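You operate a simulated robot arm through the tools that you are given. There is no shell and no other tool.

Carry out the task below with a simulated robot arm. There is one attempt and no reset: what you move stays moved.

## Task
Shut the red knob on the bar, then vent the empty flasks on red P5 and blue P2.
Fine: both valves go back to SHUT; the frozen flask stays shut off under vacuum; all three stay hanging.

It is judged by the outcome, as a careful person would: the job done as asked, and still so three seconds after it is handed in. It fails if anything else is knocked over, pushed out of place, dropped, spilled or broken.

## Robot
A 6-joint arm with a two-finger gripper, fixed in place. Base frame: the origin is on the floor under the middle of its stand, x ahead of it, y to its left, z up; the work surface is at about z = 86. Lengths are in cm, angles in rad, forces in N, time in s.
It reaches about 141.7 cm from its shoulder. Its first joint turns from -2.897 to 2.897 rad. Payload 3.43 kg.
The tool frame sits at the grasp point between the pads (the TCP): z along the fingers, y along the line on which they close. The tips reach 2 cm beyond it. The gripper opens to 19 cm; its body begins 24.8 cm behind the TCP.
Orientation is that of the tool frame in the base frame, as [roll, pitch, yaw] about the fixed x, y, z axes, in that order (R = Rz(yaw) Ry(pitch) Rx(roll)). With the fingers straight down and closing along the base's y, the tool's x points along the base's -x, its y along +y and its z along -z.

## Interface
- The arm moves only by the tool send_rows. Its argument "targets" is a list of rows, each an object of numbers (a shift or turn left out is 0, a gripper value left out holds the last): "x", "y", "z": the shift along the tool's x, y, z in m; "rx", "ry", "rz": the turn, a rotation vector about the tool's x, y, z in rad; "gripper": the closure, from 0 (fully open) to 1 (shut). In form: [{"x": .., "y": .., "z": .., "rx": .., "ry": .., "rz": .., "gripper": ..}, ...]. A call has 1 to 20 rows; each row is the pose to reach, as a shift and turn from the pose commanded when the call began, along the tool's axes at that moment. Rows are played at 5 a second. More than 5 cm and 0.15 rad between two rows, or a gripper value outside its range, and nothing of the call is played. Where a pose cannot be reached the arm comes as near as it can. A force on the tool above 60 N (or 10 N above the force at the start of the call, whichever is more), or a blocked arm, ends the call early, and 0.2 s more pass. Each finger travels about 15.3 cm/s and halts on what it meets, pressing with about 35 N; the grip force reading is that of the motor and also rises with nothing between the fingers. The clock runs only during rows and for 0.2 s after the last one: add rows that repeat a pose to give the fingers time. The reply holds the time, the measured pose of the TCP, the force on the tool along the base axes, the opening and the grip force, in the units named above and with some noise, with the torque about the TCP (base axes, N m) and any sound that the robot's microphone picked up, and new pictures: "pictures" is both (left out), scene, wrist or none.
- Cameras (640 x 400 px; columns grow to the right, rows downward): "scene" is fixed at [40.02, -64.99, 173.01]; the picture's right is [0.76, -0.65, 0.00], its down [-0.42, -0.49, -0.76] and it looks along [0.50, 0.58, -0.65] (base axes); focal length 337 px, centre (320, 200). "wrist" rides on the gripper at [7, -0.8, -28.8] in the tool frame; the picture's right is [0.12, 0.99, 0.00], its down [-0.96, 0.12, -0.25] and it looks along [-0.25, 0.03, 0.97] (tool axes); focal length 261 px, centre (320, 200). There is no depth. A picture from a camera that has moved, and an enlarged one, comes with that camera's place and axes in the base frame and with its lens.
- raise_lower(by): moves the trunk up (or, below 0, down) by that many cm; the arm rides with it, the base frame stays. It gives what a move gives, with no picture.
- inspect(camera, box): a new picture of the part [left, top, right, bottom] of that camera's present view, enlarged. The clock stands still meanwhile.
- sign_off(): hands the job in; it is judged then, once.

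Nothing tells you positions but the pictures and the camera data. Unless the task says otherwise, let go and move clear before handing in.

The tools are called after "Emit:" by a JSON object that holds its "op" and its "data". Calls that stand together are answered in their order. send_rows: Moves the arm, as the interface text tells. Its arguments: {"type":"object","properties":{"targets":{"type":"array"},"pictures":{"type":"string","enum":["both","scene","wrist","none"]}},"required":["targets"]} The other tools are called the same way: raise_lower (by) moves the trunk up or down; inspect (camera, box) takes an enlarged picture of a part of a camera's view; sign_off () hands the job in.

At the start:

```text
time_s: 0.0
position: [60.52, 9.61, 142.99]
tcp_rot: [3.141, 0.001, -3.141]
force: [0.3, -0.5, 0.5]
moment: [0.02, -0.01, 0.02]
gripper_width: 19.02
finger_force: 0.0
trunk travel left (down, up): [-35.0, 9.0]
```

scene: 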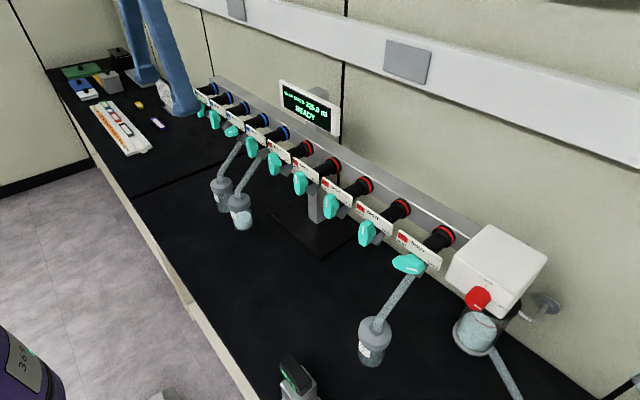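
wrist: 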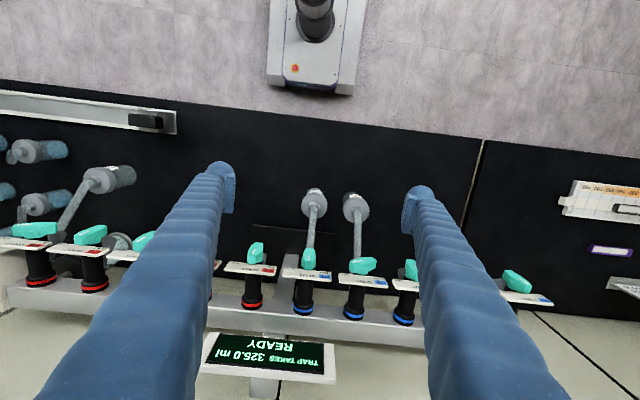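

I see a freeze-drying manifold bar with red- and blue-ringed valves with teal knobs, three flasks hanging, and a trap with a red knob at the right end. First I'll look closer at labels and knobs.

Emit:
{"op": "inspect", "data": {"camera": "scene", "box": [180, 70, 340, 170]}}

Emit:
{"op": "inspect", "data": {"camera": "scene", "box": [240, 120, 400, 220]}}

Emit:
{"op": "inspect", "data": {"camera": "scene", "box": [340, 180, 500, 280]}}

Emit:
{"op": "inspect", "data": {"camera": "scene", "box": [320, 210, 600, 390]}}

Emit:
{"op": "inspect", "data": {"camera": "scene", "box": [190, 120, 320, 240]}}

Emit:
{"op": "inspect", "data": {"camera": "wrist", "box": [200, 180, 440, 330]}}

Emit:
{"op": "inspect", "data": {"camera": "wrist", "box": [0, 130, 220, 310]}}

```text
4.00 times, centred on (260, 120) of scene
camera zoom: at [40.02, -64.99, 173.01], right [0.76, -0.65, 0.0], down [-0.42, -0.49, -0.76], along [0.5, 0.58, -0.65], focal length 1349 px, centre (560, 520)
```

zoom: 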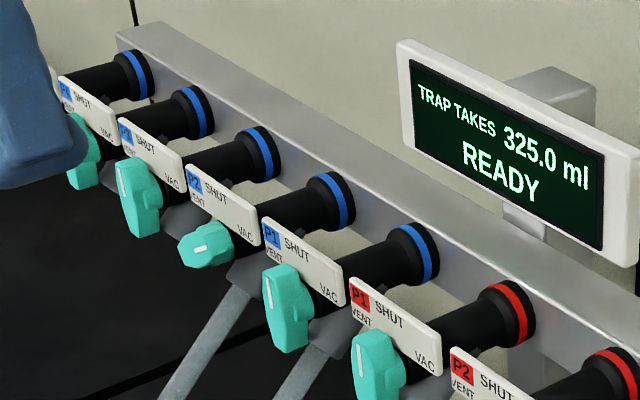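

```text
4.00 times, centred on (320, 170) of scene
camera zoom: at [40.02, -64.99, 173.01], right [0.76, -0.65, 0.0], down [-0.42, -0.49, -0.76], along [0.5, 0.58, -0.65], focal length 1349 px, centre (320, 320)
```

zoom: 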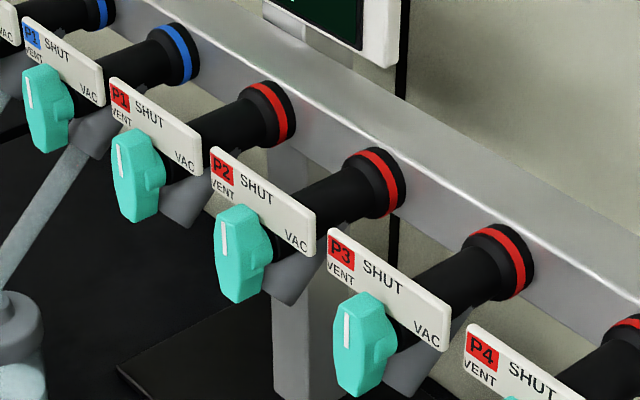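

```text
4.00 times, centred on (420, 230) of scene
camera zoom: at [40.02, -64.99, 173.01], right [0.76, -0.65, 0.0], down [-0.42, -0.49, -0.76], along [0.5, 0.58, -0.65], focal length 1349 px, centre (-80, 80)
```

zoom: 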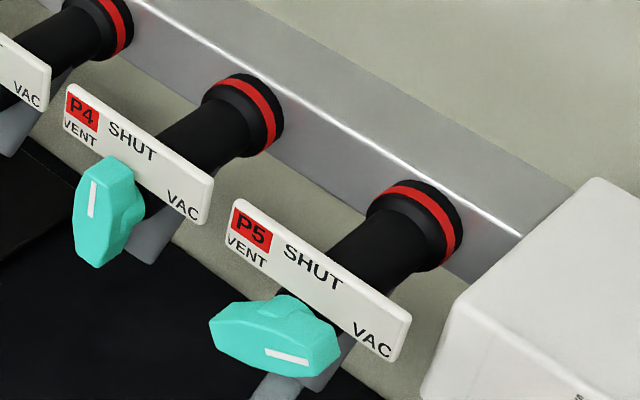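

```text
2.22 times, centred on (460, 300) of scene
camera zoom: at [40.02, -64.99, 173.01], right [0.76, -0.65, 0.0], down [-0.42, -0.49, -0.76], along [0.5, 0.58, -0.65], focal length 750 px, centre (9, -22)
```

zoom: 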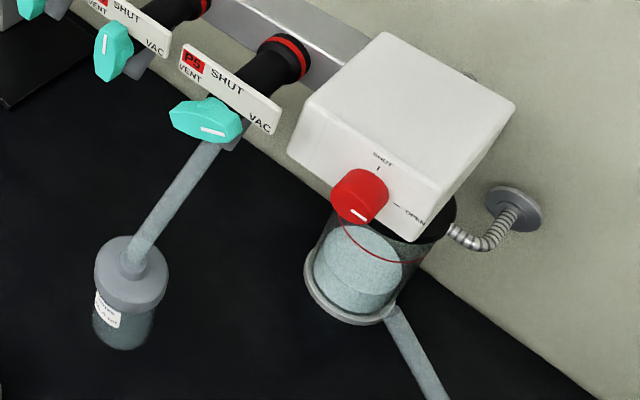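

```text
3.33 times, centred on (255, 180) of scene
camera zoom: at [40.02, -64.99, 173.01], right [0.76, -0.65, 0.0], down [-0.42, -0.49, -0.76], along [0.5, 0.58, -0.65], focal length 1124 px, centre (537, 267)
```

zoom: 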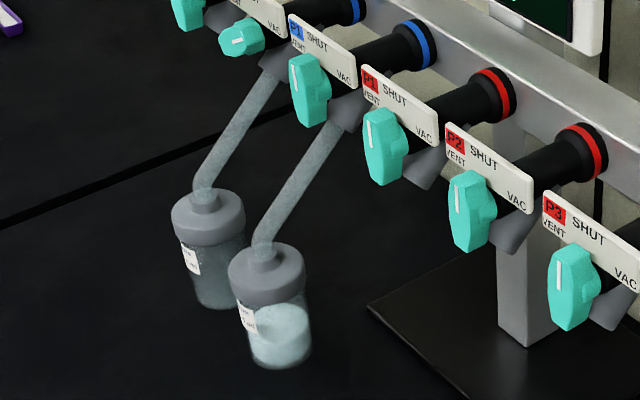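

```text
2.67 times, centred on (320, 255) of wrist
camera zoom: at [53.62, 8.7, 171.75], right [-0.12, 0.99, 0.0], down [0.96, 0.12, 0.25], along [0.25, 0.03, -0.97], focal length 695 px, centre (320, 53)
```

zoom: 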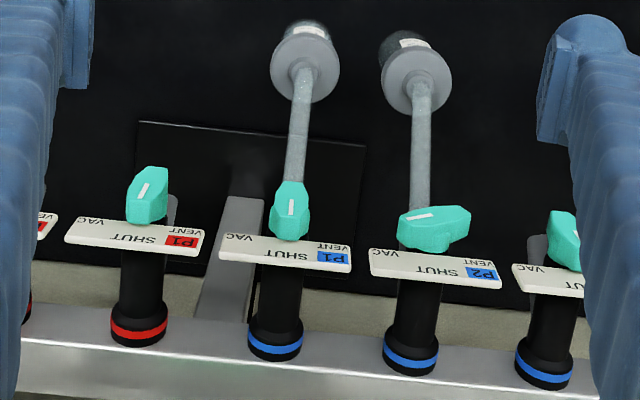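

```text
2.22 times, centred on (110, 220) of wrist
camera zoom: at [53.62, 8.7, 171.75], right [-0.12, 0.99, 0.0], down [0.96, 0.12, 0.25], along [0.25, 0.03, -0.97], focal length 579 px, centre (787, 156)
```

zoom: 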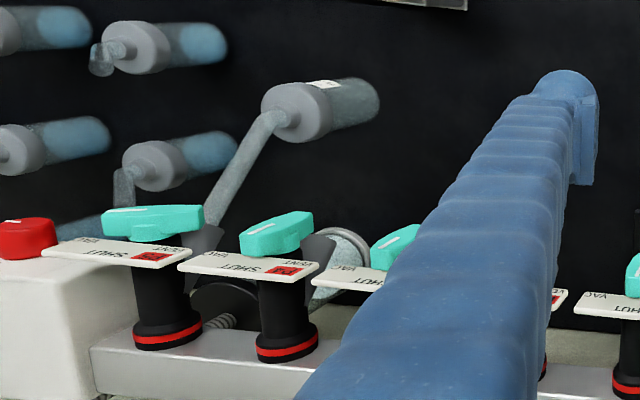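

The bar runs along y at about x = 80. I take red P5's knob to be near y = -46, blue P2's near y = 20, and the red knob near (82, -57, 122.6). I'll swing the tool to point forward (+x), partly close it, and look at the knobs head-on.

Emit:
{"op": "send_rows", "data": {"targets": [{"ry": -0.14, "x": -0.005, "gripper": 0.2}, {"ry": -0.28, "x": -0.01, "gripper": 0.4}, {"ry": -0.42, "x": -0.015, "gripper": 0.5}, {"ry": -0.56, "x": -0.02, "gripper": 0.6}, {"ry": -0.7, "x": -0.025}, {"ry": -0.84, "x": -0.03}, {"ry": -0.98, "x": -0.035}, {"ry": -1.12, "x": -0.04}, {"ry": -1.26, "x": -0.045}, {"ry": -1.4, "x": -0.05}, {"ry": -1.5, "x": -0.05}, {"ry": -1.5708, "x": -0.05}]}}

```text
time_s: 1.0
position: [63.08, 8.11, 131.34]
tcp_rot: [-3.09, 0.365, 3.14]
force: [0.5, 0.5, 0.1]
moment: [-0.06, 0.17, -0.01]
gripper_width: 7.61
finger_force: 0.1
trunk travel left (down, up): [-35.0, 9.0]
stopped in row 5: the arm was blocked; the commanded pose is now the measured one
camera wrist: at [46.29, 8.74, 155.71], right [-0.09, 0.99, -0.09], down [0.81, 0.13, 0.57], along [0.58, -0.02, -0.82], focal length 261 px, centre (320, 200)
```

scene: 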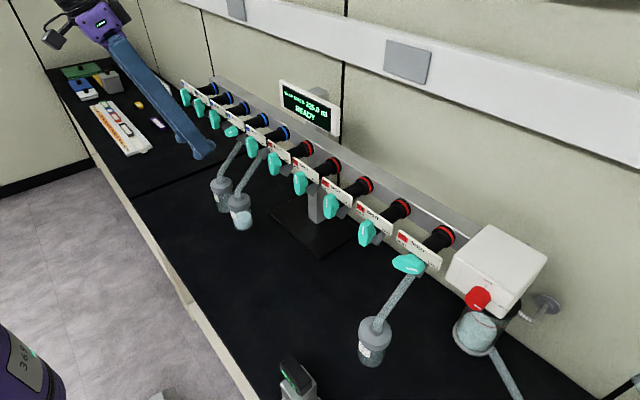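
wrist: 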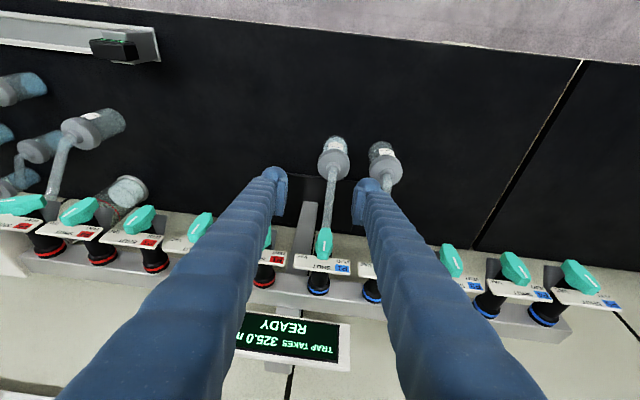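

The arm was blocked partway through the tilt, probably by a joint limit with the arm folded so close in. Nothing was touched. I'll move up and forward, clear above the bar, before trying the tilt again.

Emit:
{"op": "send_rows", "data": {"targets": [{"x": -0.029, "y": -0.0014, "z": -0.027}, {"x": -0.058, "y": -0.0028, "z": -0.054}, {"x": -0.087, "y": -0.0042, "z": -0.081}, {"x": -0.116, "y": -0.0057, "z": -0.108}, {"x": -0.145, "y": -0.0071, "z": -0.135}, {"x": -0.174, "y": -0.0085, "z": -0.162}, {"x": -0.201, "y": -0.01, "z": -0.19}]}}

```text
time_s: 2.6
position: [74.49, 8.58, 157.62]
tcp_rot: [-3.093, 0.382, -3.137]
force: [0.6, 0.0, -0.7]
moment: [0.01, 0.07, 0.03]
gripper_width: 7.61
finger_force: 0.0
trunk travel left (down, up): [-35.0, 9.0]
camera wrist: at [57.29, 8.96, 181.57], right [-0.1, 0.99, -0.09], down [0.8, 0.13, 0.58], along [0.59, -0.02, -0.81], focal length 261 px, centre (320, 200)
```

scene: 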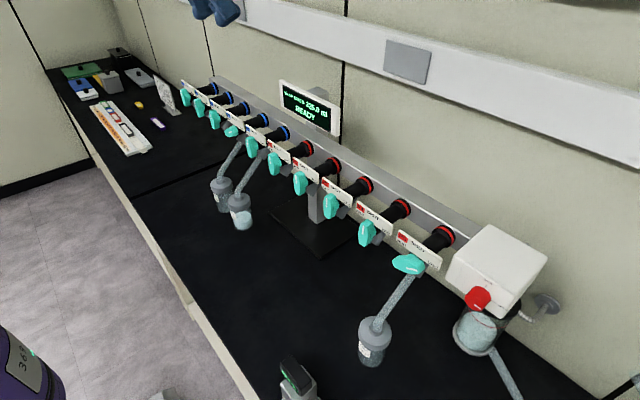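
wrist: 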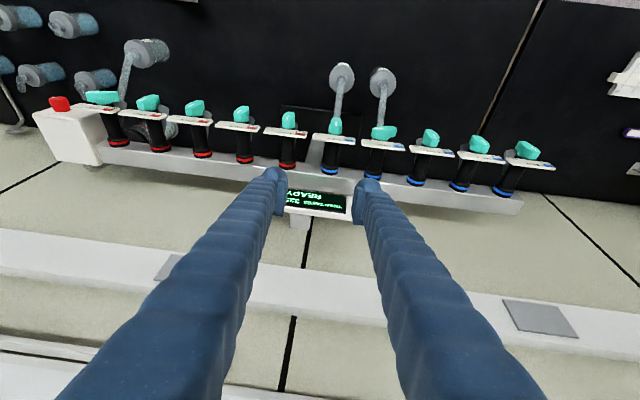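

Free again at (74.5, 8.6, 157.6). I'll try the tilt to horizontal from here.

Emit:
{"op": "send_rows", "data": {"targets": [{"ry": -0.12}, {"ry": -0.24}, {"ry": -0.36}, {"ry": -0.48}, {"ry": -0.6}, {"ry": -0.72}, {"ry": -0.84}, {"ry": -0.96}, {"ry": -1.08}, {"ry": -1.17}]}}

```text
time_s: 3.7
position: [77.42, 7.31, 144.46]
tcp_rot: [-3.023, 0.674, -3.097]
force: [0.8, 0.7, -0.4]
moment: [-0.04, 0.11, -0.01]
gripper_width: 7.59
finger_force: 0.0
trunk travel left (down, up): [-35.0, 9.0]
stopped in row 5: the arm was blocked; the commanded pose is now the measured one
camera wrist: at [53.94, 8.71, 162.36], right [-0.06, 0.98, -0.17], down [0.6, 0.17, 0.78], along [0.8, -0.05, -0.6], focal length 261 px, centre (320, 200)
```

scene: 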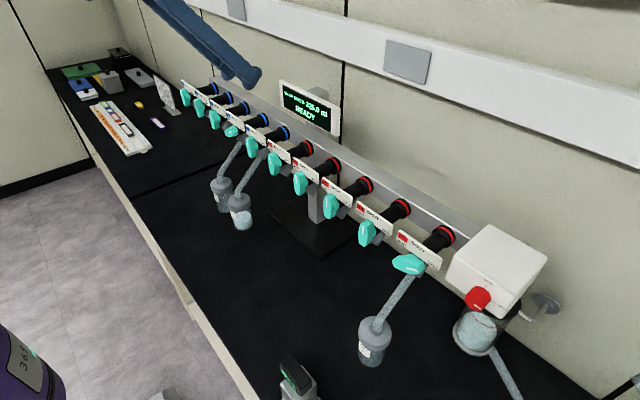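
wrist: 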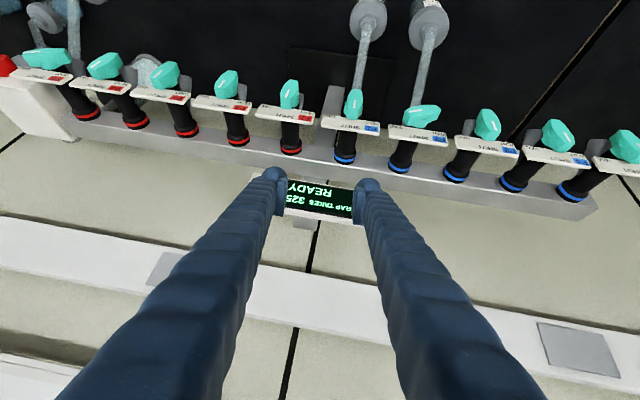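

It stopped again at about 0.69 rad of tilt, which looks like a wrist limit relative to the forearm. Lowering the trunk should make the forearm point up more, so I'll raise the TCP by arm motion first, then lower the trunk.

Emit:
{"op": "send_rows", "data": {"targets": [{"x": -0.0228, "y": -0.0034, "z": -0.0285}, {"x": -0.0457, "y": -0.0067, "z": -0.0569}, {"x": -0.0685, "y": -0.0101, "z": -0.0854}, {"x": -0.0913, "y": -0.0135, "z": -0.1138}, {"x": -0.1142, "y": -0.0168, "z": -0.1423}, {"x": -0.137, "y": -0.0202, "z": -0.1707}], "pictures": "scene"}}

Emit:
{"op": "raise_lower", "data": {"by": -20}}

```text
time_s: 5.1
position: [77.22, 7.34, 165.84]
tcp_rot: [-3.019, 0.664, -3.098]
force: [0.7, -0.6, -0.2]
moment: [-0.01, 0.02, -0.02]
gripper_width: 7.58
finger_force: 0.1
trunk travel left (down, up): [-35.0, 9.0]
```

scene: 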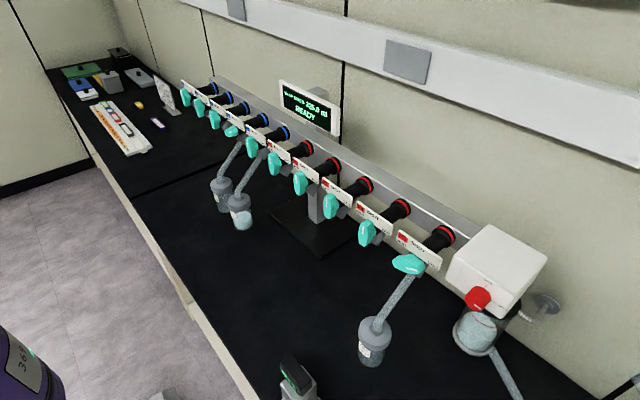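

```text
time_s: 7.2
position: [76.34, 7.77, 147.89]
tcp_rot: [-3.027, 0.691, -3.092]
force: [-0.7, 0.7, -0.8]
moment: [-0.01, 0.05, -0.03]
gripper_width: 7.65
finger_force: 0.1
trunk travel left (down, up): [-15.0, 29.0]
```

Now at z = 148 with the trunk 20 cm lower. I'll retry the tilt.

Emit:
{"op": "send_rows", "data": {"targets": [{"ry": -0.11}, {"ry": -0.22}, {"ry": -0.33}, {"ry": -0.44}, {"ry": -0.55}, {"ry": -0.66}, {"ry": -0.77}, {"ry": -0.87}]}}

```text
time_s: 9.0
position: [76.33, 5.95, 147.29]
tcp_rot: [-1.989, 1.518, -2.057]
force: [0.3, 8.6, 2.5]
moment: [-0.09, 0.52, -1.46]
gripper_width: 7.58
finger_force: 0.0
trunk travel left (down, up): [-15.0, 29.0]
camera wrist: at [47.45, 6.72, 140.79], right [0.06, 0.98, -0.17], down [-0.22, 0.18, 0.96], along [0.97, -0.03, 0.22], focal length 261 px, centre (320, 200)
```

scene: 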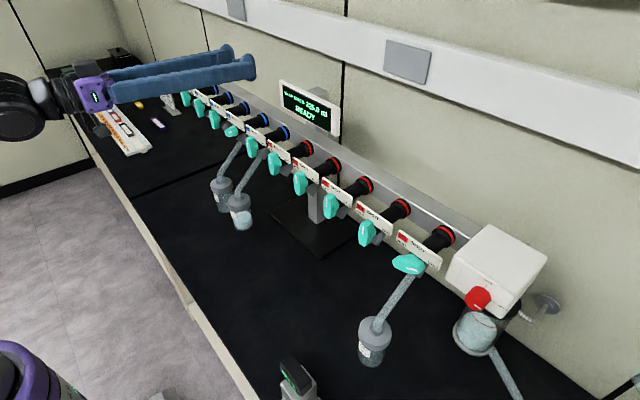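
wrist: 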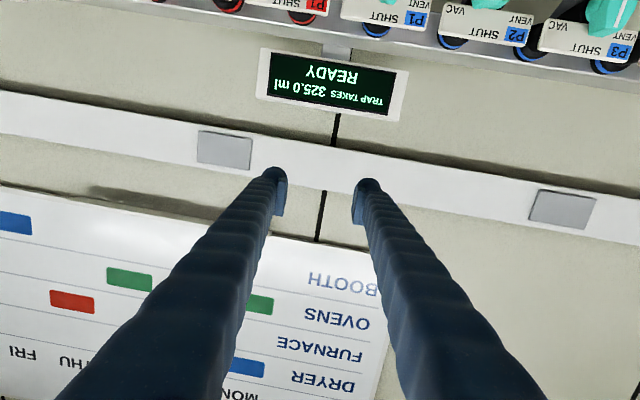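

The tool is now level and pointing forward at z = 147. I'll straighten the small residual rotation, back off a little, and check that the 8.6 N side force settles.

Emit:
{"op": "send_rows", "data": {"targets": [{"rx": -0.03, "ry": -0.01, "rz": 0.02, "z": -0.02}, {"rx": -0.068, "ry": -0.021, "rz": 0.047, "z": -0.04}, {"rx": -0.068, "ry": -0.021, "rz": 0.047, "z": -0.05}, {"rx": -0.068, "ry": -0.021, "rz": 0.047, "z": -0.05}]}}

```text
time_s: 10.0
position: [71.42, 8.06, 148.04]
tcp_rot: [-1.361, 1.528, -1.322]
force: [-0.8, 0.5, -0.3]
moment: [0.0, -0.01, 0.01]
gripper_width: 7.59
finger_force: 0.0
trunk travel left (down, up): [-15.0, 29.0]
camera wrist: at [42.75, 5.74, 140.7], right [-0.04, 0.99, -0.16], down [-0.26, 0.15, 0.95], along [0.96, 0.08, 0.25], focal length 261 px, centre (320, 200)
```

scene: 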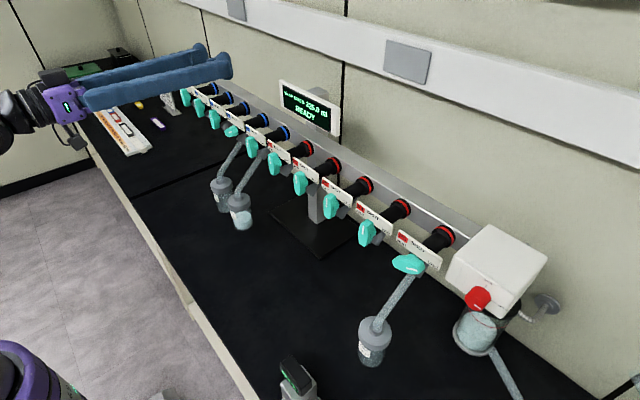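
wrist: 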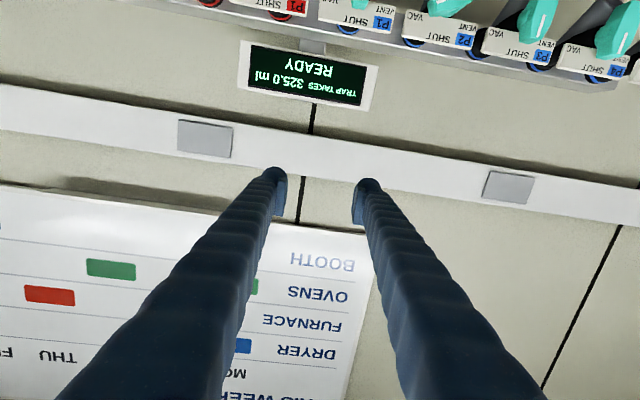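

Force is back to zero; the earlier reading was motion lag. I'll lower the trunk the rest of the way, bringing the TCP to about z = 133, then straighten and move toward the red knob's side.

Emit:
{"op": "raise_lower", "data": {"by": -15}}

```text
time_s: 11.8
position: [71.37, 8.03, 133.14]
tcp_rot: [-1.355, 1.526, -1.317]
force: [-0.1, 0.2, 0.5]
moment: [0.06, 0.01, 0.0]
gripper_width: 7.61
finger_force: 0.0
trunk travel left (down, up): [0.0, 44.0]
```

Now a lateral traverse toward -y at z of about 133 to 135, clear in front of and above the knobs.

Emit:
{"op": "send_rows", "data": {"targets": [{"y": -0.03, "z": -0.01, "rx": 0.039, "ry": 0.009, "rz": 0.0415}, {"y": -0.07, "z": -0.02, "rx": 0.039, "ry": 0.009, "rz": 0.0415}, {"y": -0.11, "z": -0.03, "rx": 0.039, "ry": 0.009, "rz": 0.0415}, {"y": -0.15, "z": -0.04, "rx": 0.039, "ry": 0.009, "rz": 0.0415}, {"y": -0.19, "z": -0.04, "rx": 0.039, "ry": 0.009, "rz": 0.0415}, {"y": -0.23, "z": -0.04, "rx": 0.039, "ry": 0.009, "rz": 0.0415}, {"y": -0.27, "z": -0.04, "rx": 0.039, "ry": 0.009, "rz": 0.0415}, {"y": -0.31, "z": -0.05, "rx": 0.039, "ry": 0.009, "rz": 0.0415}, {"y": -0.35, "z": -0.05, "rx": 0.039, "ry": 0.009, "rz": 0.0415}, {"y": -0.35, "z": -0.05, "rx": 0.039, "ry": 0.009, "rz": 0.0415}]}}

```text
time_s: 14.0
position: [70.07, -8.06, 135.45]
tcp_rot: [1.652, 1.48, 1.461]
force: [0.3, 0.4, -1.0]
moment: [0.0, -0.03, 0.02]
gripper_width: 7.61
finger_force: 0.1
out of reach, approached as far as the arm can: row 2, 3, 4, 5, 6, 7, 8, 9, 10
trunk travel left (down, up): [0.0, 44.0]
camera wrist: at [41.75, -3.05, 128.49], right [0.19, 0.98, -0.03], down [-0.23, 0.07, 0.97], along [0.95, -0.17, 0.24], focal length 261 px, centre (320, 200)
```

scene: 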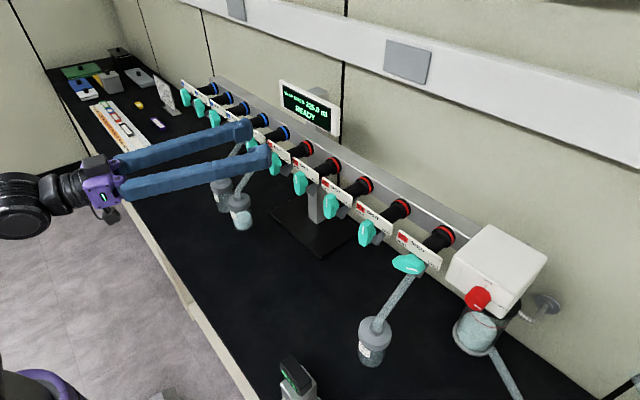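
wrist: 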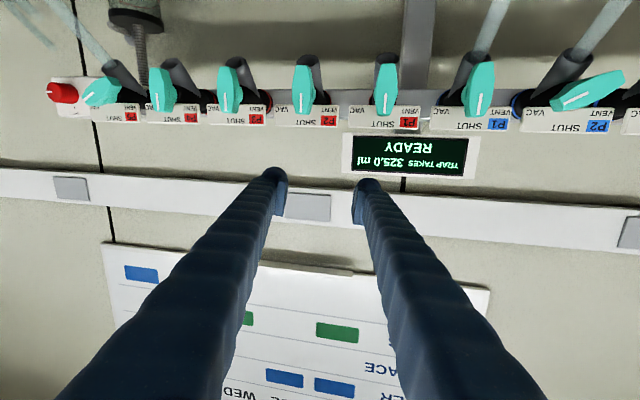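

The lateral move ran out of reach because the wrist is near its straight limit with the tool level here. I'll raise the trunk, tip the tool back down about 0.8 rad so the wrist has bend, traverse to the red knob's side, then level it there.

Emit:
{"op": "raise_lower", "data": {"by": 20}}

Emit:
{"op": "send_rows", "data": {"targets": [{"ry": 0.13}, {"ry": 0.26}, {"ry": 0.39}, {"ry": 0.52}, {"ry": 0.65}, {"ry": 0.78}, {"ry": 0.9}, {"ry": 0.9}]}}

```text
time_s: 16.2
position: [70.24, -8.43, 155.28]
tcp_rot: [1.673, 1.48, 1.479]
force: [0.1, 1.4, 0.1]
moment: [-0.01, -0.02, 0.02]
gripper_width: 7.62
finger_force: 0.0
trunk travel left (down, up): [-20.0, 24.0]
```

```text
time_s: 18.2
position: [69.24, -16.82, 155.56]
tcp_rot: [-2.951, 0.661, 3.036]
force: [0.4, 0.5, -0.1]
moment: [0.0, 0.12, -0.08]
gripper_width: 7.6
finger_force: 0.0
out of reach, approached as far as the arm can: row 3, 4
trunk travel left (down, up): [-20.0, 24.0]
stopped in row 8: the arm was blocked; the commanded pose is now the measured one
camera wrist: at [46.91, -9.98, 173.59], right [0.12, 0.97, -0.22], down [0.64, 0.09, 0.76], along [0.76, -0.23, -0.61], focal length 261 px, centre (320, 200)
```

scene: 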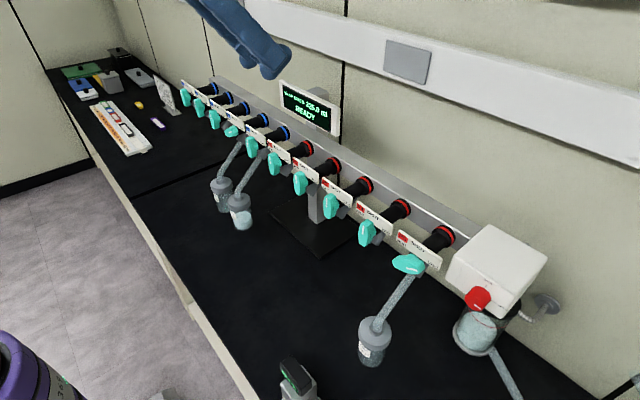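
wrist: 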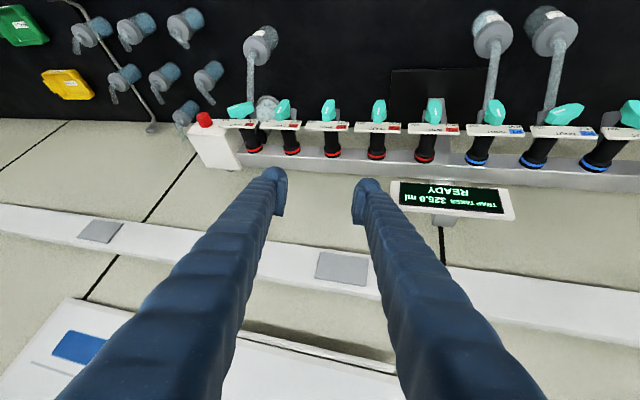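

The arm came free and is now at (69, -17, 156) with the tool tipped down. I'll continue toward -y while tipping it further down and straightening.

Emit:
{"op": "send_rows", "data": {"targets": [{"x": -0.006, "y": -0.0345, "z": 0.0049, "rx": -0.025, "ry": 0.04}, {"x": -0.012, "y": -0.069, "z": 0.0099, "rx": -0.05, "ry": 0.08}, {"x": -0.018, "y": -0.1035, "z": 0.0148, "rx": -0.075, "ry": 0.12}, {"x": -0.024, "y": -0.138, "z": 0.0198, "rx": -0.1, "ry": 0.16}, {"x": -0.03, "y": -0.1725, "z": 0.0247, "rx": -0.125, "ry": 0.2}, {"x": -0.036, "y": -0.207, "z": 0.0296, "rx": -0.15, "ry": 0.24}, {"x": -0.042, "y": -0.2415, "z": 0.0346, "rx": -0.175, "ry": 0.28}, {"x": -0.048, "y": -0.276, "z": 0.0395, "rx": -0.2, "ry": 0.32}, {"x": -0.054, "y": -0.3105, "z": 0.0445, "rx": -0.225, "ry": 0.36}, {"x": -0.0598, "y": -0.345, "z": 0.0494, "rx": -0.25, "ry": 0.4}, {"x": -0.0598, "y": -0.345, "z": 0.0494, "rx": -0.25, "ry": 0.4}]}}

```text
time_s: 20.6
position: [63.78, -47.58, 154.36]
tcp_rot: [3.067, 0.27, 3.011]
force: [0.5, -0.2, -0.3]
moment: [-0.15, 0.13, -0.06]
gripper_width: 7.6
finger_force: 0.0
out of reach, approached as far as the arm can: row 8, 9, 10, 11
trunk travel left (down, up): [-20.0, 24.0]
camera wrist: at [49.14, -48.67, 179.97], right [0.0, 1.0, 0.04], down [0.86, -0.02, 0.5], along [0.5, 0.04, -0.86], focal length 261 px, centre (320, 200)
```

scene: 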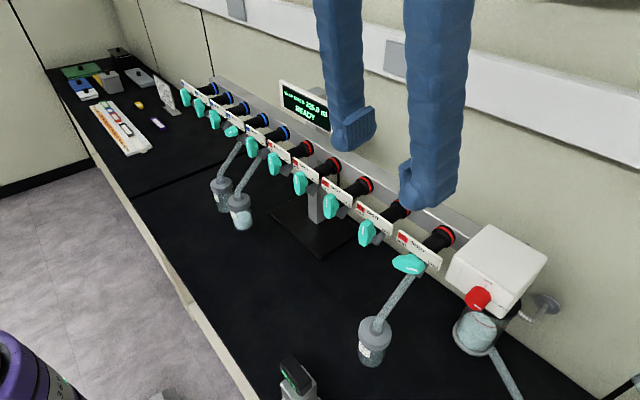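
wrist: 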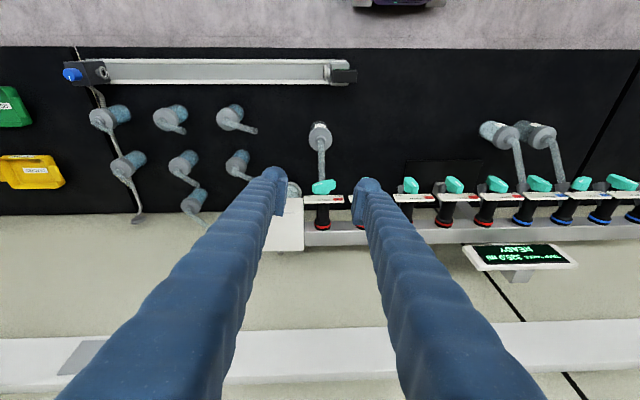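

I'm now in front of P5 at y of about -48. I'll level the tool here, coming down to z of about 145 and staying at x of about 66, clear of the bar.

Emit:
{"op": "send_rows", "data": {"targets": [{"ry": -0.13, "x": 0.0072, "y": -0.0015, "z": 0.0141}, {"ry": -0.26, "x": 0.0144, "y": -0.0029, "z": 0.0283}, {"ry": -0.39, "x": 0.0217, "y": -0.0044, "z": 0.0424}, {"ry": -0.52, "x": 0.0289, "y": -0.0059, "z": 0.0565}, {"ry": -0.65, "x": 0.0361, "y": -0.0073, "z": 0.0706}, {"ry": -0.78, "x": 0.0433, "y": -0.0088, "z": 0.0848}, {"ry": -0.91, "x": 0.0505, "y": -0.0103, "z": 0.0989}, {"ry": -1.04, "x": 0.0578, "y": -0.0118, "z": 0.113}, {"ry": -1.17, "x": 0.065, "y": -0.0132, "z": 0.1272}, {"ry": -1.29, "x": 0.0722, "y": -0.0147, "z": 0.1413}, {"ry": -1.29, "x": 0.0722, "y": -0.0147, "z": 0.1413}]}}

```text
time_s: 23.0
position: [60.63, -47.83, 138.75]
tcp_rot: [1.732, 1.496, 1.623]
force: [-0.5, -1.0, -0.7]
moment: [0.04, -0.06, 0.18]
gripper_width: 7.61
finger_force: 0.1
trunk travel left (down, up): [-20.0, 24.0]
camera wrist: at [31.99, -45.08, 131.96], right [0.11, 0.99, -0.04], down [-0.23, 0.07, 0.97], along [0.97, -0.1, 0.24], focal length 261 px, centre (320, 200)
```

scene: 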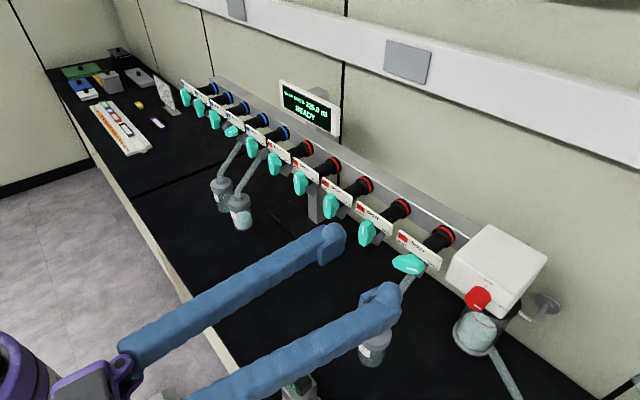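
wrist: 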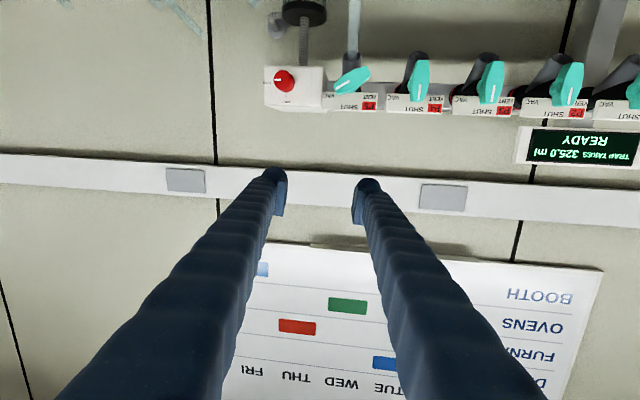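

The tool is level at (60.6, -47.8, 138.8) with the red knob and P5 in view. I'll zoom in on both before going closer.

Emit:
{"op": "inspect", "data": {"camera": "wrist", "box": [250, 30, 410, 130]}}

Emit:
{"op": "send_rows", "data": {"targets": [{"rx": -0.05, "rz": -0.04, "ry": -0.006}, {"rx": -0.108, "rz": -0.075, "ry": -0.012}, {"rx": -0.108, "rz": -0.075, "ry": -0.012}], "pictures": "none"}}

```text
4.00 times, centred on (330, 80) of wrist
camera zoom: at [31.99, -45.08, 131.96], right [0.11, 0.99, -0.04], down [-0.23, 0.07, 0.97], along [0.97, -0.1, 0.24], focal length 1043 px, centre (280, 680)
```

zoom: 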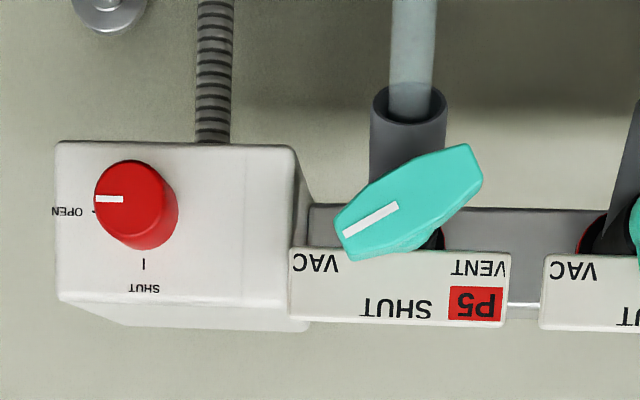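

```text
time_s: 23.8
position: [60.76, -47.72, 138.69]
tcp_rot: [-0.217, 1.569, -0.217]
force: [0.3, -0.3, 0.3]
moment: [-0.02, 0.01, 0.03]
gripper_width: 7.61
finger_force: 0.2
trunk travel left (down, up): [-20.0, 24.0]
```

Very clear view: the red knob's mark points to OPEN, with SHUT straight up. P5's pointer is at VAC, about 30° above horizontal, so each valve step is about 60°. I'll lower the trunk so the TCP is at knob height, well back from the bar.

Emit:
{"op": "raise_lower", "data": {"by": -15.5}}

Emit:
{"op": "send_rows", "data": {"targets": [{"y": -0.03}, {"y": -0.06}, {"y": -0.095}, {"y": -0.095}]}}

```text
time_s: 25.6
position: [60.82, -47.64, 123.25]
tcp_rot: [-0.153, 1.568, -0.153]
force: [0.2, -0.5, 0.6]
moment: [0.04, -0.01, 0.01]
gripper_width: 7.63
finger_force: 0.1
trunk travel left (down, up): [-4.5, 39.5]
```

```text
time_s: 26.6
position: [60.75, -57.31, 123.29]
tcp_rot: [0.089, 1.567, 0.086]
force: [-0.5, -0.9, -0.6]
moment: [0.01, -0.05, 0.09]
gripper_width: 7.59
finger_force: 0.1
trunk travel left (down, up): [-4.5, 39.5]
camera wrist: at [32.05, -58.25, 116.05], right [0.0, 0.99, -0.12], down [-0.25, 0.12, 0.96], along [0.97, 0.03, 0.25], focal length 261 px, centre (320, 200)
```

scene: 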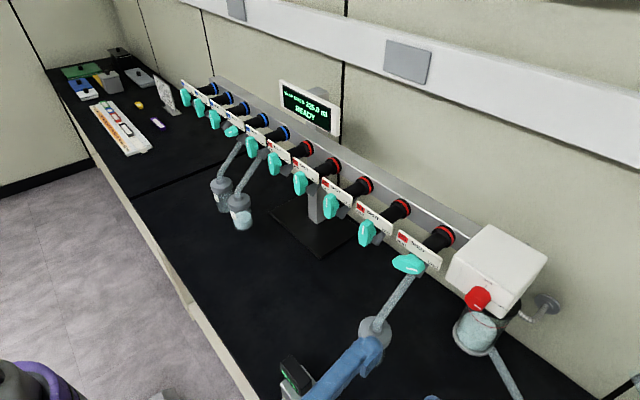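
wrist: 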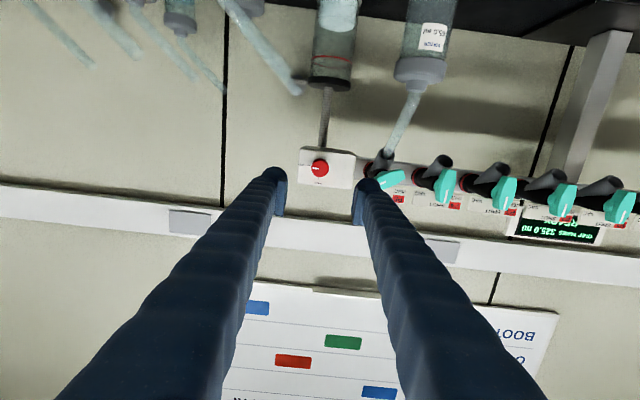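

The red knob now lies almost exactly on the tool axis. I'll zoom in to refine the alignment.

Emit:
{"op": "inspect", "data": {"camera": "wrist", "box": [272, 140, 368, 200]}}

Emit:
{"op": "inspect", "data": {"camera": "wrist", "box": [340, 120, 436, 220]}}

```text
6.67 times, centred on (320, 170) of wrist
camera zoom: at [32.05, -58.25, 116.05], right [0.0, 0.99, -0.12], down [-0.25, 0.12, 0.96], along [0.97, 0.03, 0.25], focal length 1738 px, centre (320, 400)
```

zoom: 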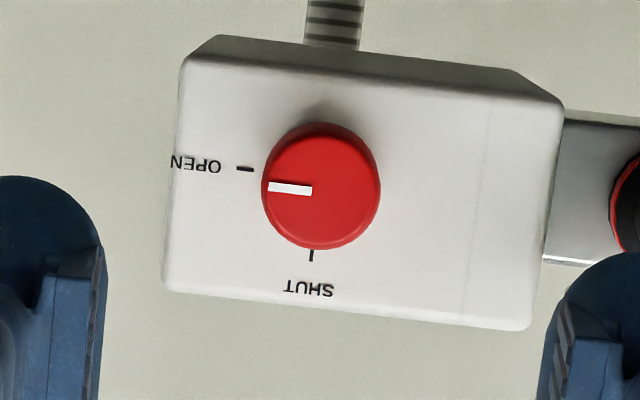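

```text
4.00 times, centred on (388, 170) of wrist
camera zoom: at [32.05, -58.25, 116.05], right [0.0, 0.99, -0.12], down [-0.25, 0.12, 0.96], along [0.97, 0.03, 0.25], focal length 1043 px, centre (48, 320)
```

zoom: 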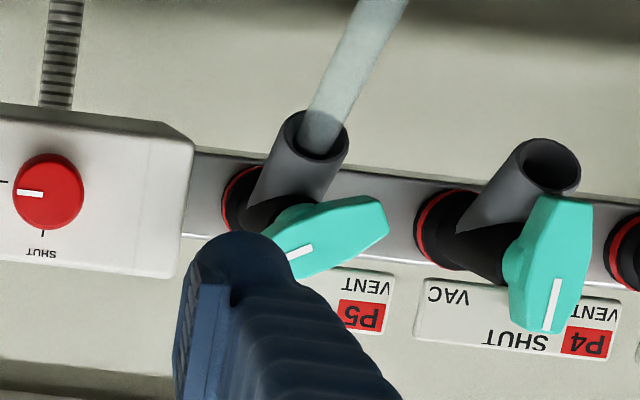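

The knob is about 3.3 cm across, roughly 0.45 cm below the tool axis and otherwise centred. I'll roll the tool to +45°, ready for the 90° counter-clockwise turn, shift down slightly, and check alignment again.

Emit:
{"op": "send_rows", "data": {"targets": [{"rz": 0.13, "x": 0.0045}, {"rz": 0.26, "x": 0.0045}, {"rz": 0.39, "x": 0.0045}, {"rz": 0.52, "x": 0.0045}, {"rz": 0.65, "x": 0.0045}, {"rz": 0.785, "x": 0.0045}, {"rz": 0.785, "x": 0.0045, "z": 0.04}, {"rz": 0.785, "x": 0.0045, "z": 0.08}, {"rz": 0.785, "x": 0.0045, "z": 0.1}, {"rz": 0.785, "x": 0.0045, "z": 0.1}]}}

Emit:
{"op": "inspect", "data": {"camera": "wrist", "box": [240, 120, 400, 220]}}

```text
time_s: 28.8
position: [70.72, -57.29, 122.74]
tcp_rot: [1.567, 0.787, 1.566]
force: [0.3, -0.2, -0.1]
moment: [-0.02, -0.01, 0.01]
gripper_width: 7.6
finger_force: 0.0
trunk travel left (down, up): [-4.5, 39.5]
camera wrist: at [42.15, -52.86, 117.01], right [0.0, 0.79, 0.62], down [-0.25, -0.6, 0.76], along [0.97, -0.16, 0.2], focal length 261 px, centre (320, 200)
```

scene: 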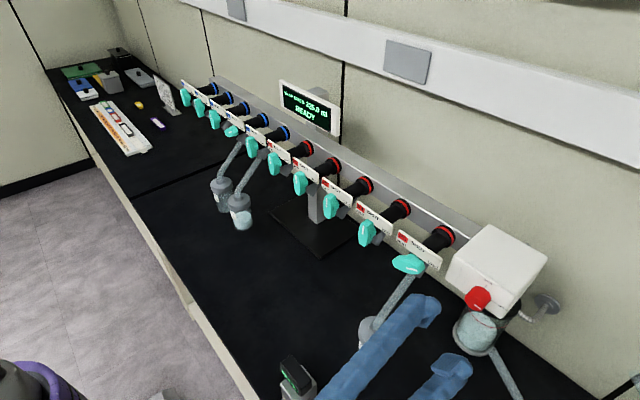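
wrist: 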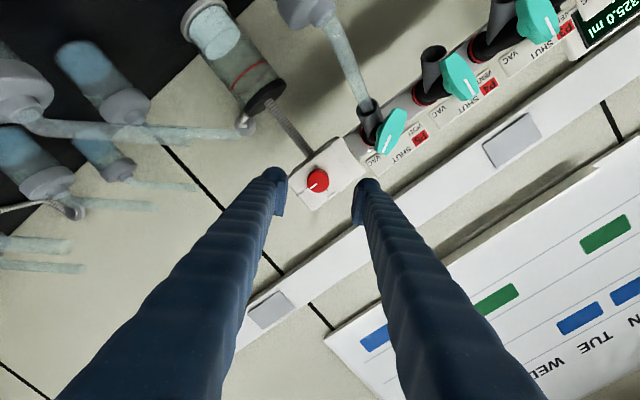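

```text
4.00 times, centred on (320, 170) of wrist
camera zoom: at [42.15, -52.86, 117.01], right [0.0, 0.79, 0.62], down [-0.25, -0.6, 0.76], along [0.97, -0.16, 0.2], focal length 1043 px, centre (320, 320)
```

zoom: 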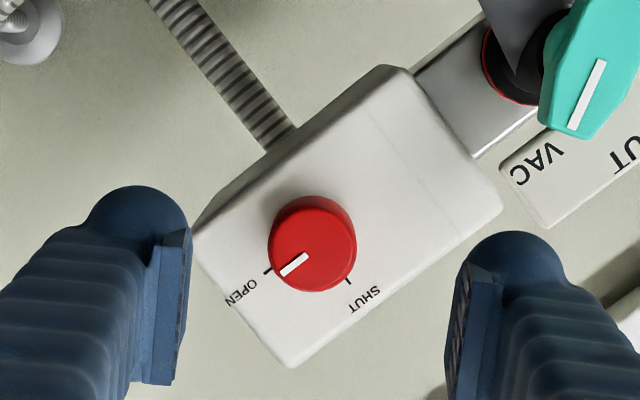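

The roll works. I'll move closer, keeping the tips short of the knob, and re-check centring there.

Emit:
{"op": "send_rows", "data": {"targets": [{"z": 0.03}, {"z": 0.065}, {"z": 0.065}], "pictures": "scene"}}

Emit:
{"op": "inspect", "data": {"camera": "wrist", "box": [240, 140, 400, 240]}}

Emit:
{"op": "inspect", "data": {"camera": "scene", "box": [390, 240, 550, 340]}}

```text
time_s: 29.6
position: [77.22, -57.29, 122.87]
tcp_rot: [1.568, 0.785, 1.565]
force: [-0.1, -0.7, 0.3]
moment: [0.03, -0.03, 0.0]
gripper_width: 7.59
finger_force: 0.1
trunk travel left (down, up): [-4.5, 39.5]
```

scene: 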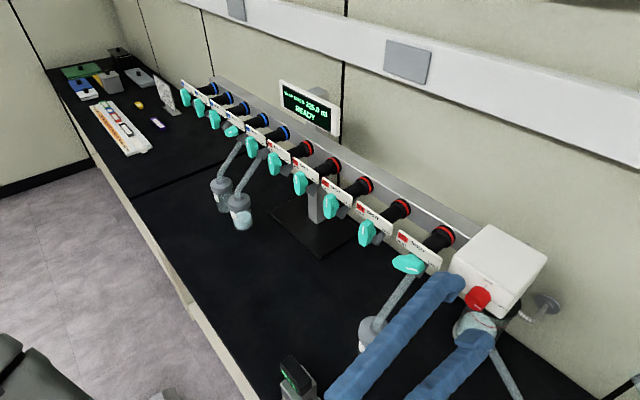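

```text
4.00 times, centred on (320, 190) of wrist
camera zoom: at [48.57, -52.93, 117.16], right [0.0, 0.79, 0.62], down [-0.25, -0.6, 0.76], along [0.97, -0.16, 0.2], focal length 1043 px, centre (320, 240)
```

zoom: 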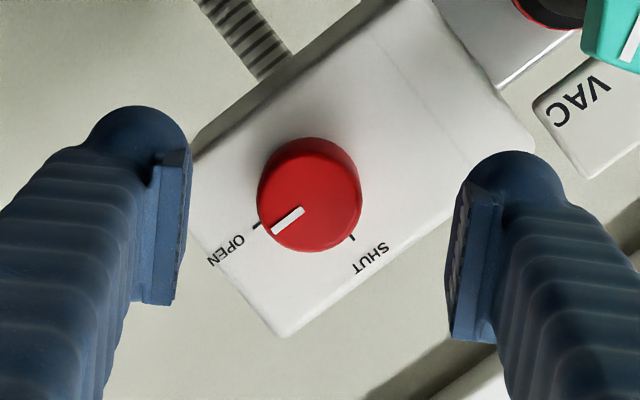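

```text
4.00 times, centred on (470, 290) of scene
camera zoom: at [40.02, -64.99, 173.01], right [0.76, -0.65, 0.0], down [-0.42, -0.49, -0.76], along [0.5, 0.58, -0.65], focal length 1349 px, centre (-280, -160)
```

zoom: 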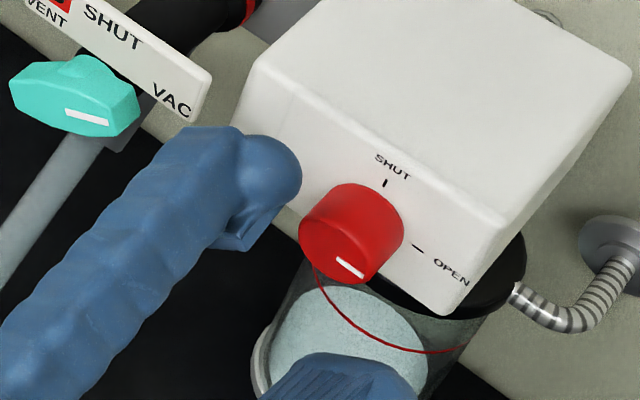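

The knob's face is about 0.3 cm to the right of the axis. I'll correct that, advance so the pads overlap the knob by about 1.5 cm, then close.

Emit:
{"op": "send_rows", "data": {"targets": [{"x": -0.0014, "y": -0.0028}, {"x": -0.0014, "y": -0.0028, "z": 0.02}, {"x": -0.0014, "y": -0.0028, "z": 0.036}, {"x": -0.0014, "y": -0.0028, "z": 0.036}], "pictures": "none"}}

Emit:
{"op": "inspect", "data": {"camera": "wrist", "box": [240, 140, 400, 240]}}

Emit:
{"op": "inspect", "data": {"camera": "scene", "box": [390, 240, 550, 340]}}

```text
time_s: 30.6
position: [80.8, -57.6, 122.63]
tcp_rot: [1.567, 0.785, 1.565]
force: [-0.5, 0.5, -0.9]
moment: [0.0, -0.01, -0.03]
gripper_width: 7.59
finger_force: 0.0
trunk travel left (down, up): [-4.5, 39.5]
```

```text
4.00 times, centred on (320, 190) of wrist
camera zoom: at [52.07, -53.25, 117.02], right [0.0, 0.79, 0.62], down [-0.25, -0.6, 0.76], along [0.97, -0.16, 0.2], focal length 1043 px, centre (320, 240)
```

zoom: 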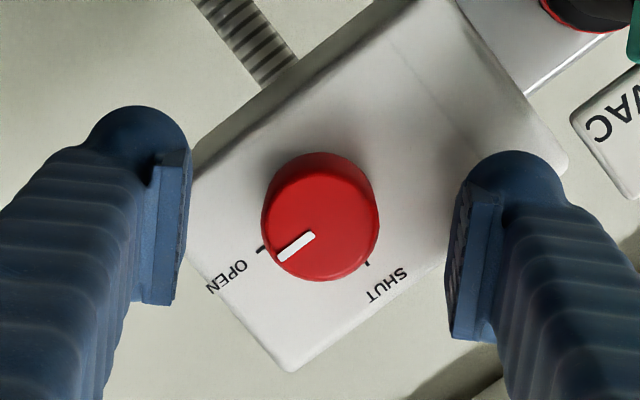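

```text
4.00 times, centred on (470, 290) of scene
camera zoom: at [40.02, -64.99, 173.01], right [0.76, -0.65, 0.0], down [-0.42, -0.49, -0.76], along [0.5, 0.58, -0.65], focal length 1349 px, centre (-280, -160)
```

zoom: 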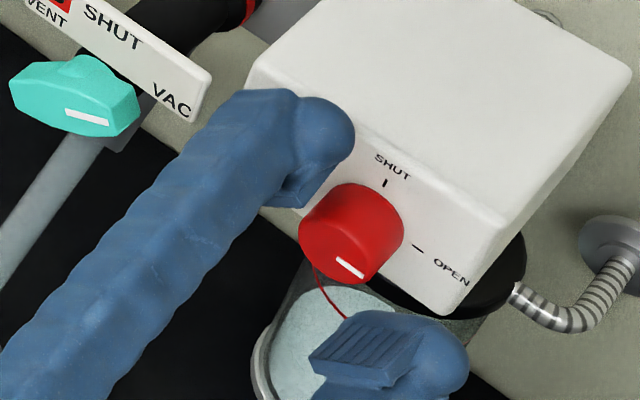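

The knob is centred between the pads. Closing on it.

Emit:
{"op": "send_rows", "data": {"targets": [{"gripper": 0.72}, {"gripper": 0.8}, {"gripper": 0.9}, {"gripper": 0.9}, {"gripper": 0.9}], "pictures": "none"}}

Emit:
{"op": "inspect", "data": {"camera": "wrist", "box": [240, 140, 400, 240]}}

```text
time_s: 31.8
position: [80.85, -57.66, 122.76]
tcp_rot: [1.567, 0.786, 1.566]
force: [-0.6, -1.8, -2.2]
moment: [-0.01, 0.02, -0.04]
gripper_width: 3.26
finger_force: 44.9
trunk travel left (down, up): [-4.5, 39.5]
```

```text
4.00 times, centred on (320, 190) of wrist
camera zoom: at [52.07, -53.26, 117.01], right [0.0, 0.79, 0.62], down [-0.25, -0.6, 0.76], along [0.97, -0.16, 0.2], focal length 1043 px, centre (320, 240)
```

zoom: 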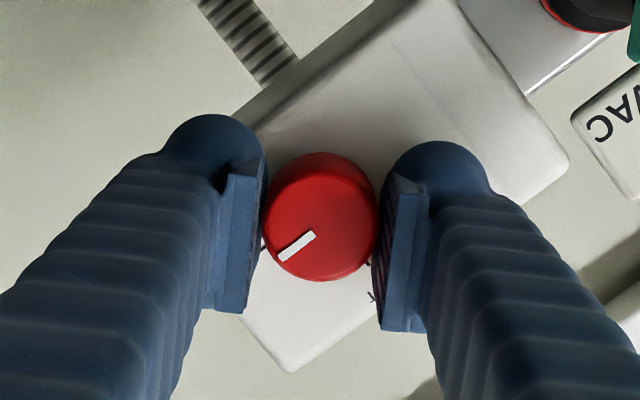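

Gripped, at 3.26 cm width with little side force. Now I'll turn it 90° counter-clockwise toward SHUT.

Emit:
{"op": "send_rows", "data": {"targets": [{"rz": -0.1}, {"rz": -0.22}, {"rz": -0.34}, {"rz": -0.46}, {"rz": -0.58}, {"rz": -0.7}, {"rz": -0.82}, {"rz": -0.94}, {"rz": -1.06}, {"rz": -1.18}, {"rz": -1.3}, {"rz": -1.42}, {"rz": -1.52}, {"rz": -1.571}, {"rz": -1.571}]}}

Emit:
{"op": "inspect", "data": {"camera": "wrist", "box": [240, 140, 400, 240]}}

Emit:
{"op": "inspect", "data": {"camera": "scene", "box": [390, 240, 550, 340]}}

```text
time_s: 34.3
position: [80.95, -57.52, 122.8]
tcp_rot: [-1.597, 1.022, -1.579]
force: [-15.6, 11.4, -1.4]
moment: [0.04, -0.85, 0.75]
gripper_width: 3.26
finger_force: 45.1
out of reach, approached as far as the arm can: row 12
trunk travel left (down, up): [-4.5, 39.5]
stopped in row 12: the force on the tool passed its limit at 72 N (the readings are from after the stop); the commanded pose is now the measured one
camera wrist: at [52.15, -62.28, 117.55], right [-0.02, 0.78, -0.62], down [-0.25, 0.6, 0.76], along [0.97, 0.17, 0.18], focal length 261 px, centre (320, 200)
```

scene: 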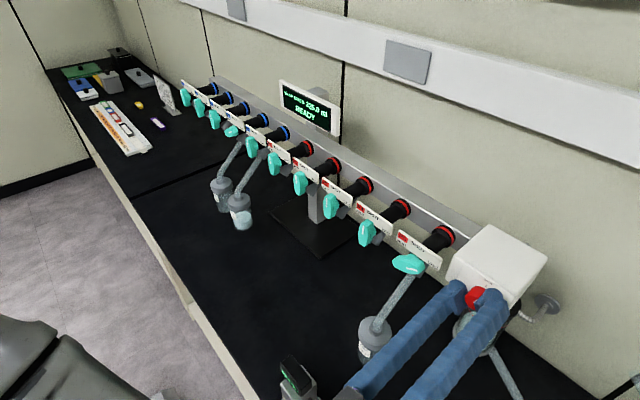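
wrist: 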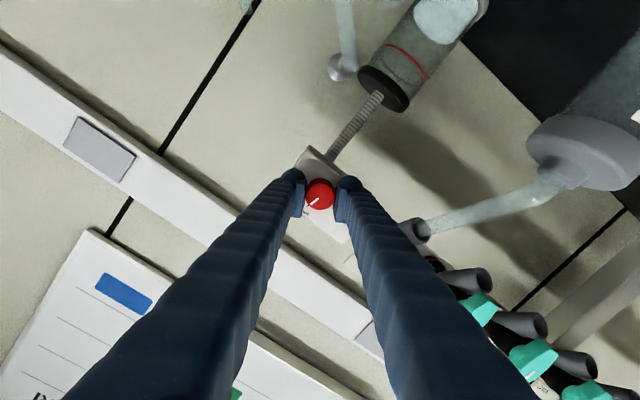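

```text
4.00 times, centred on (320, 190) of wrist
camera zoom: at [52.15, -62.28, 117.55], right [-0.02, 0.78, -0.62], down [-0.25, 0.6, 0.76], along [0.97, 0.17, 0.18], focal length 1043 px, centre (320, 240)
```

zoom: 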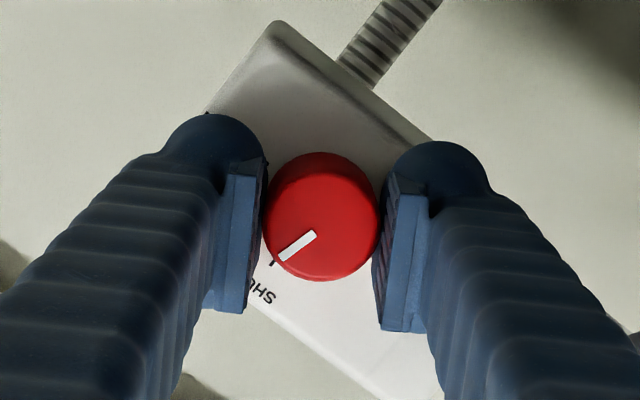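

```text
4.00 times, centred on (470, 290) of scene
camera zoom: at [40.02, -64.99, 173.01], right [0.76, -0.65, 0.0], down [-0.42, -0.49, -0.76], along [0.5, 0.58, -0.65], focal length 1349 px, centre (-280, -160)
```

zoom: 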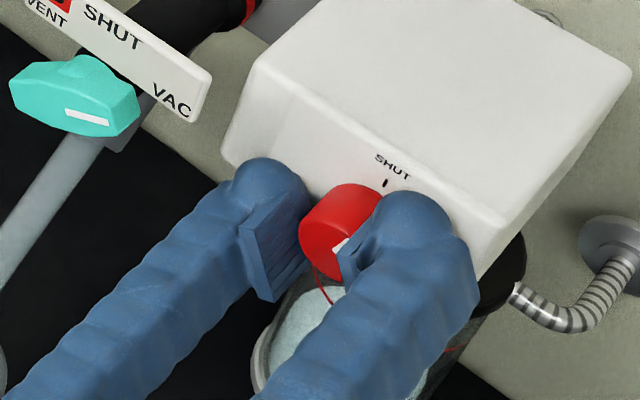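

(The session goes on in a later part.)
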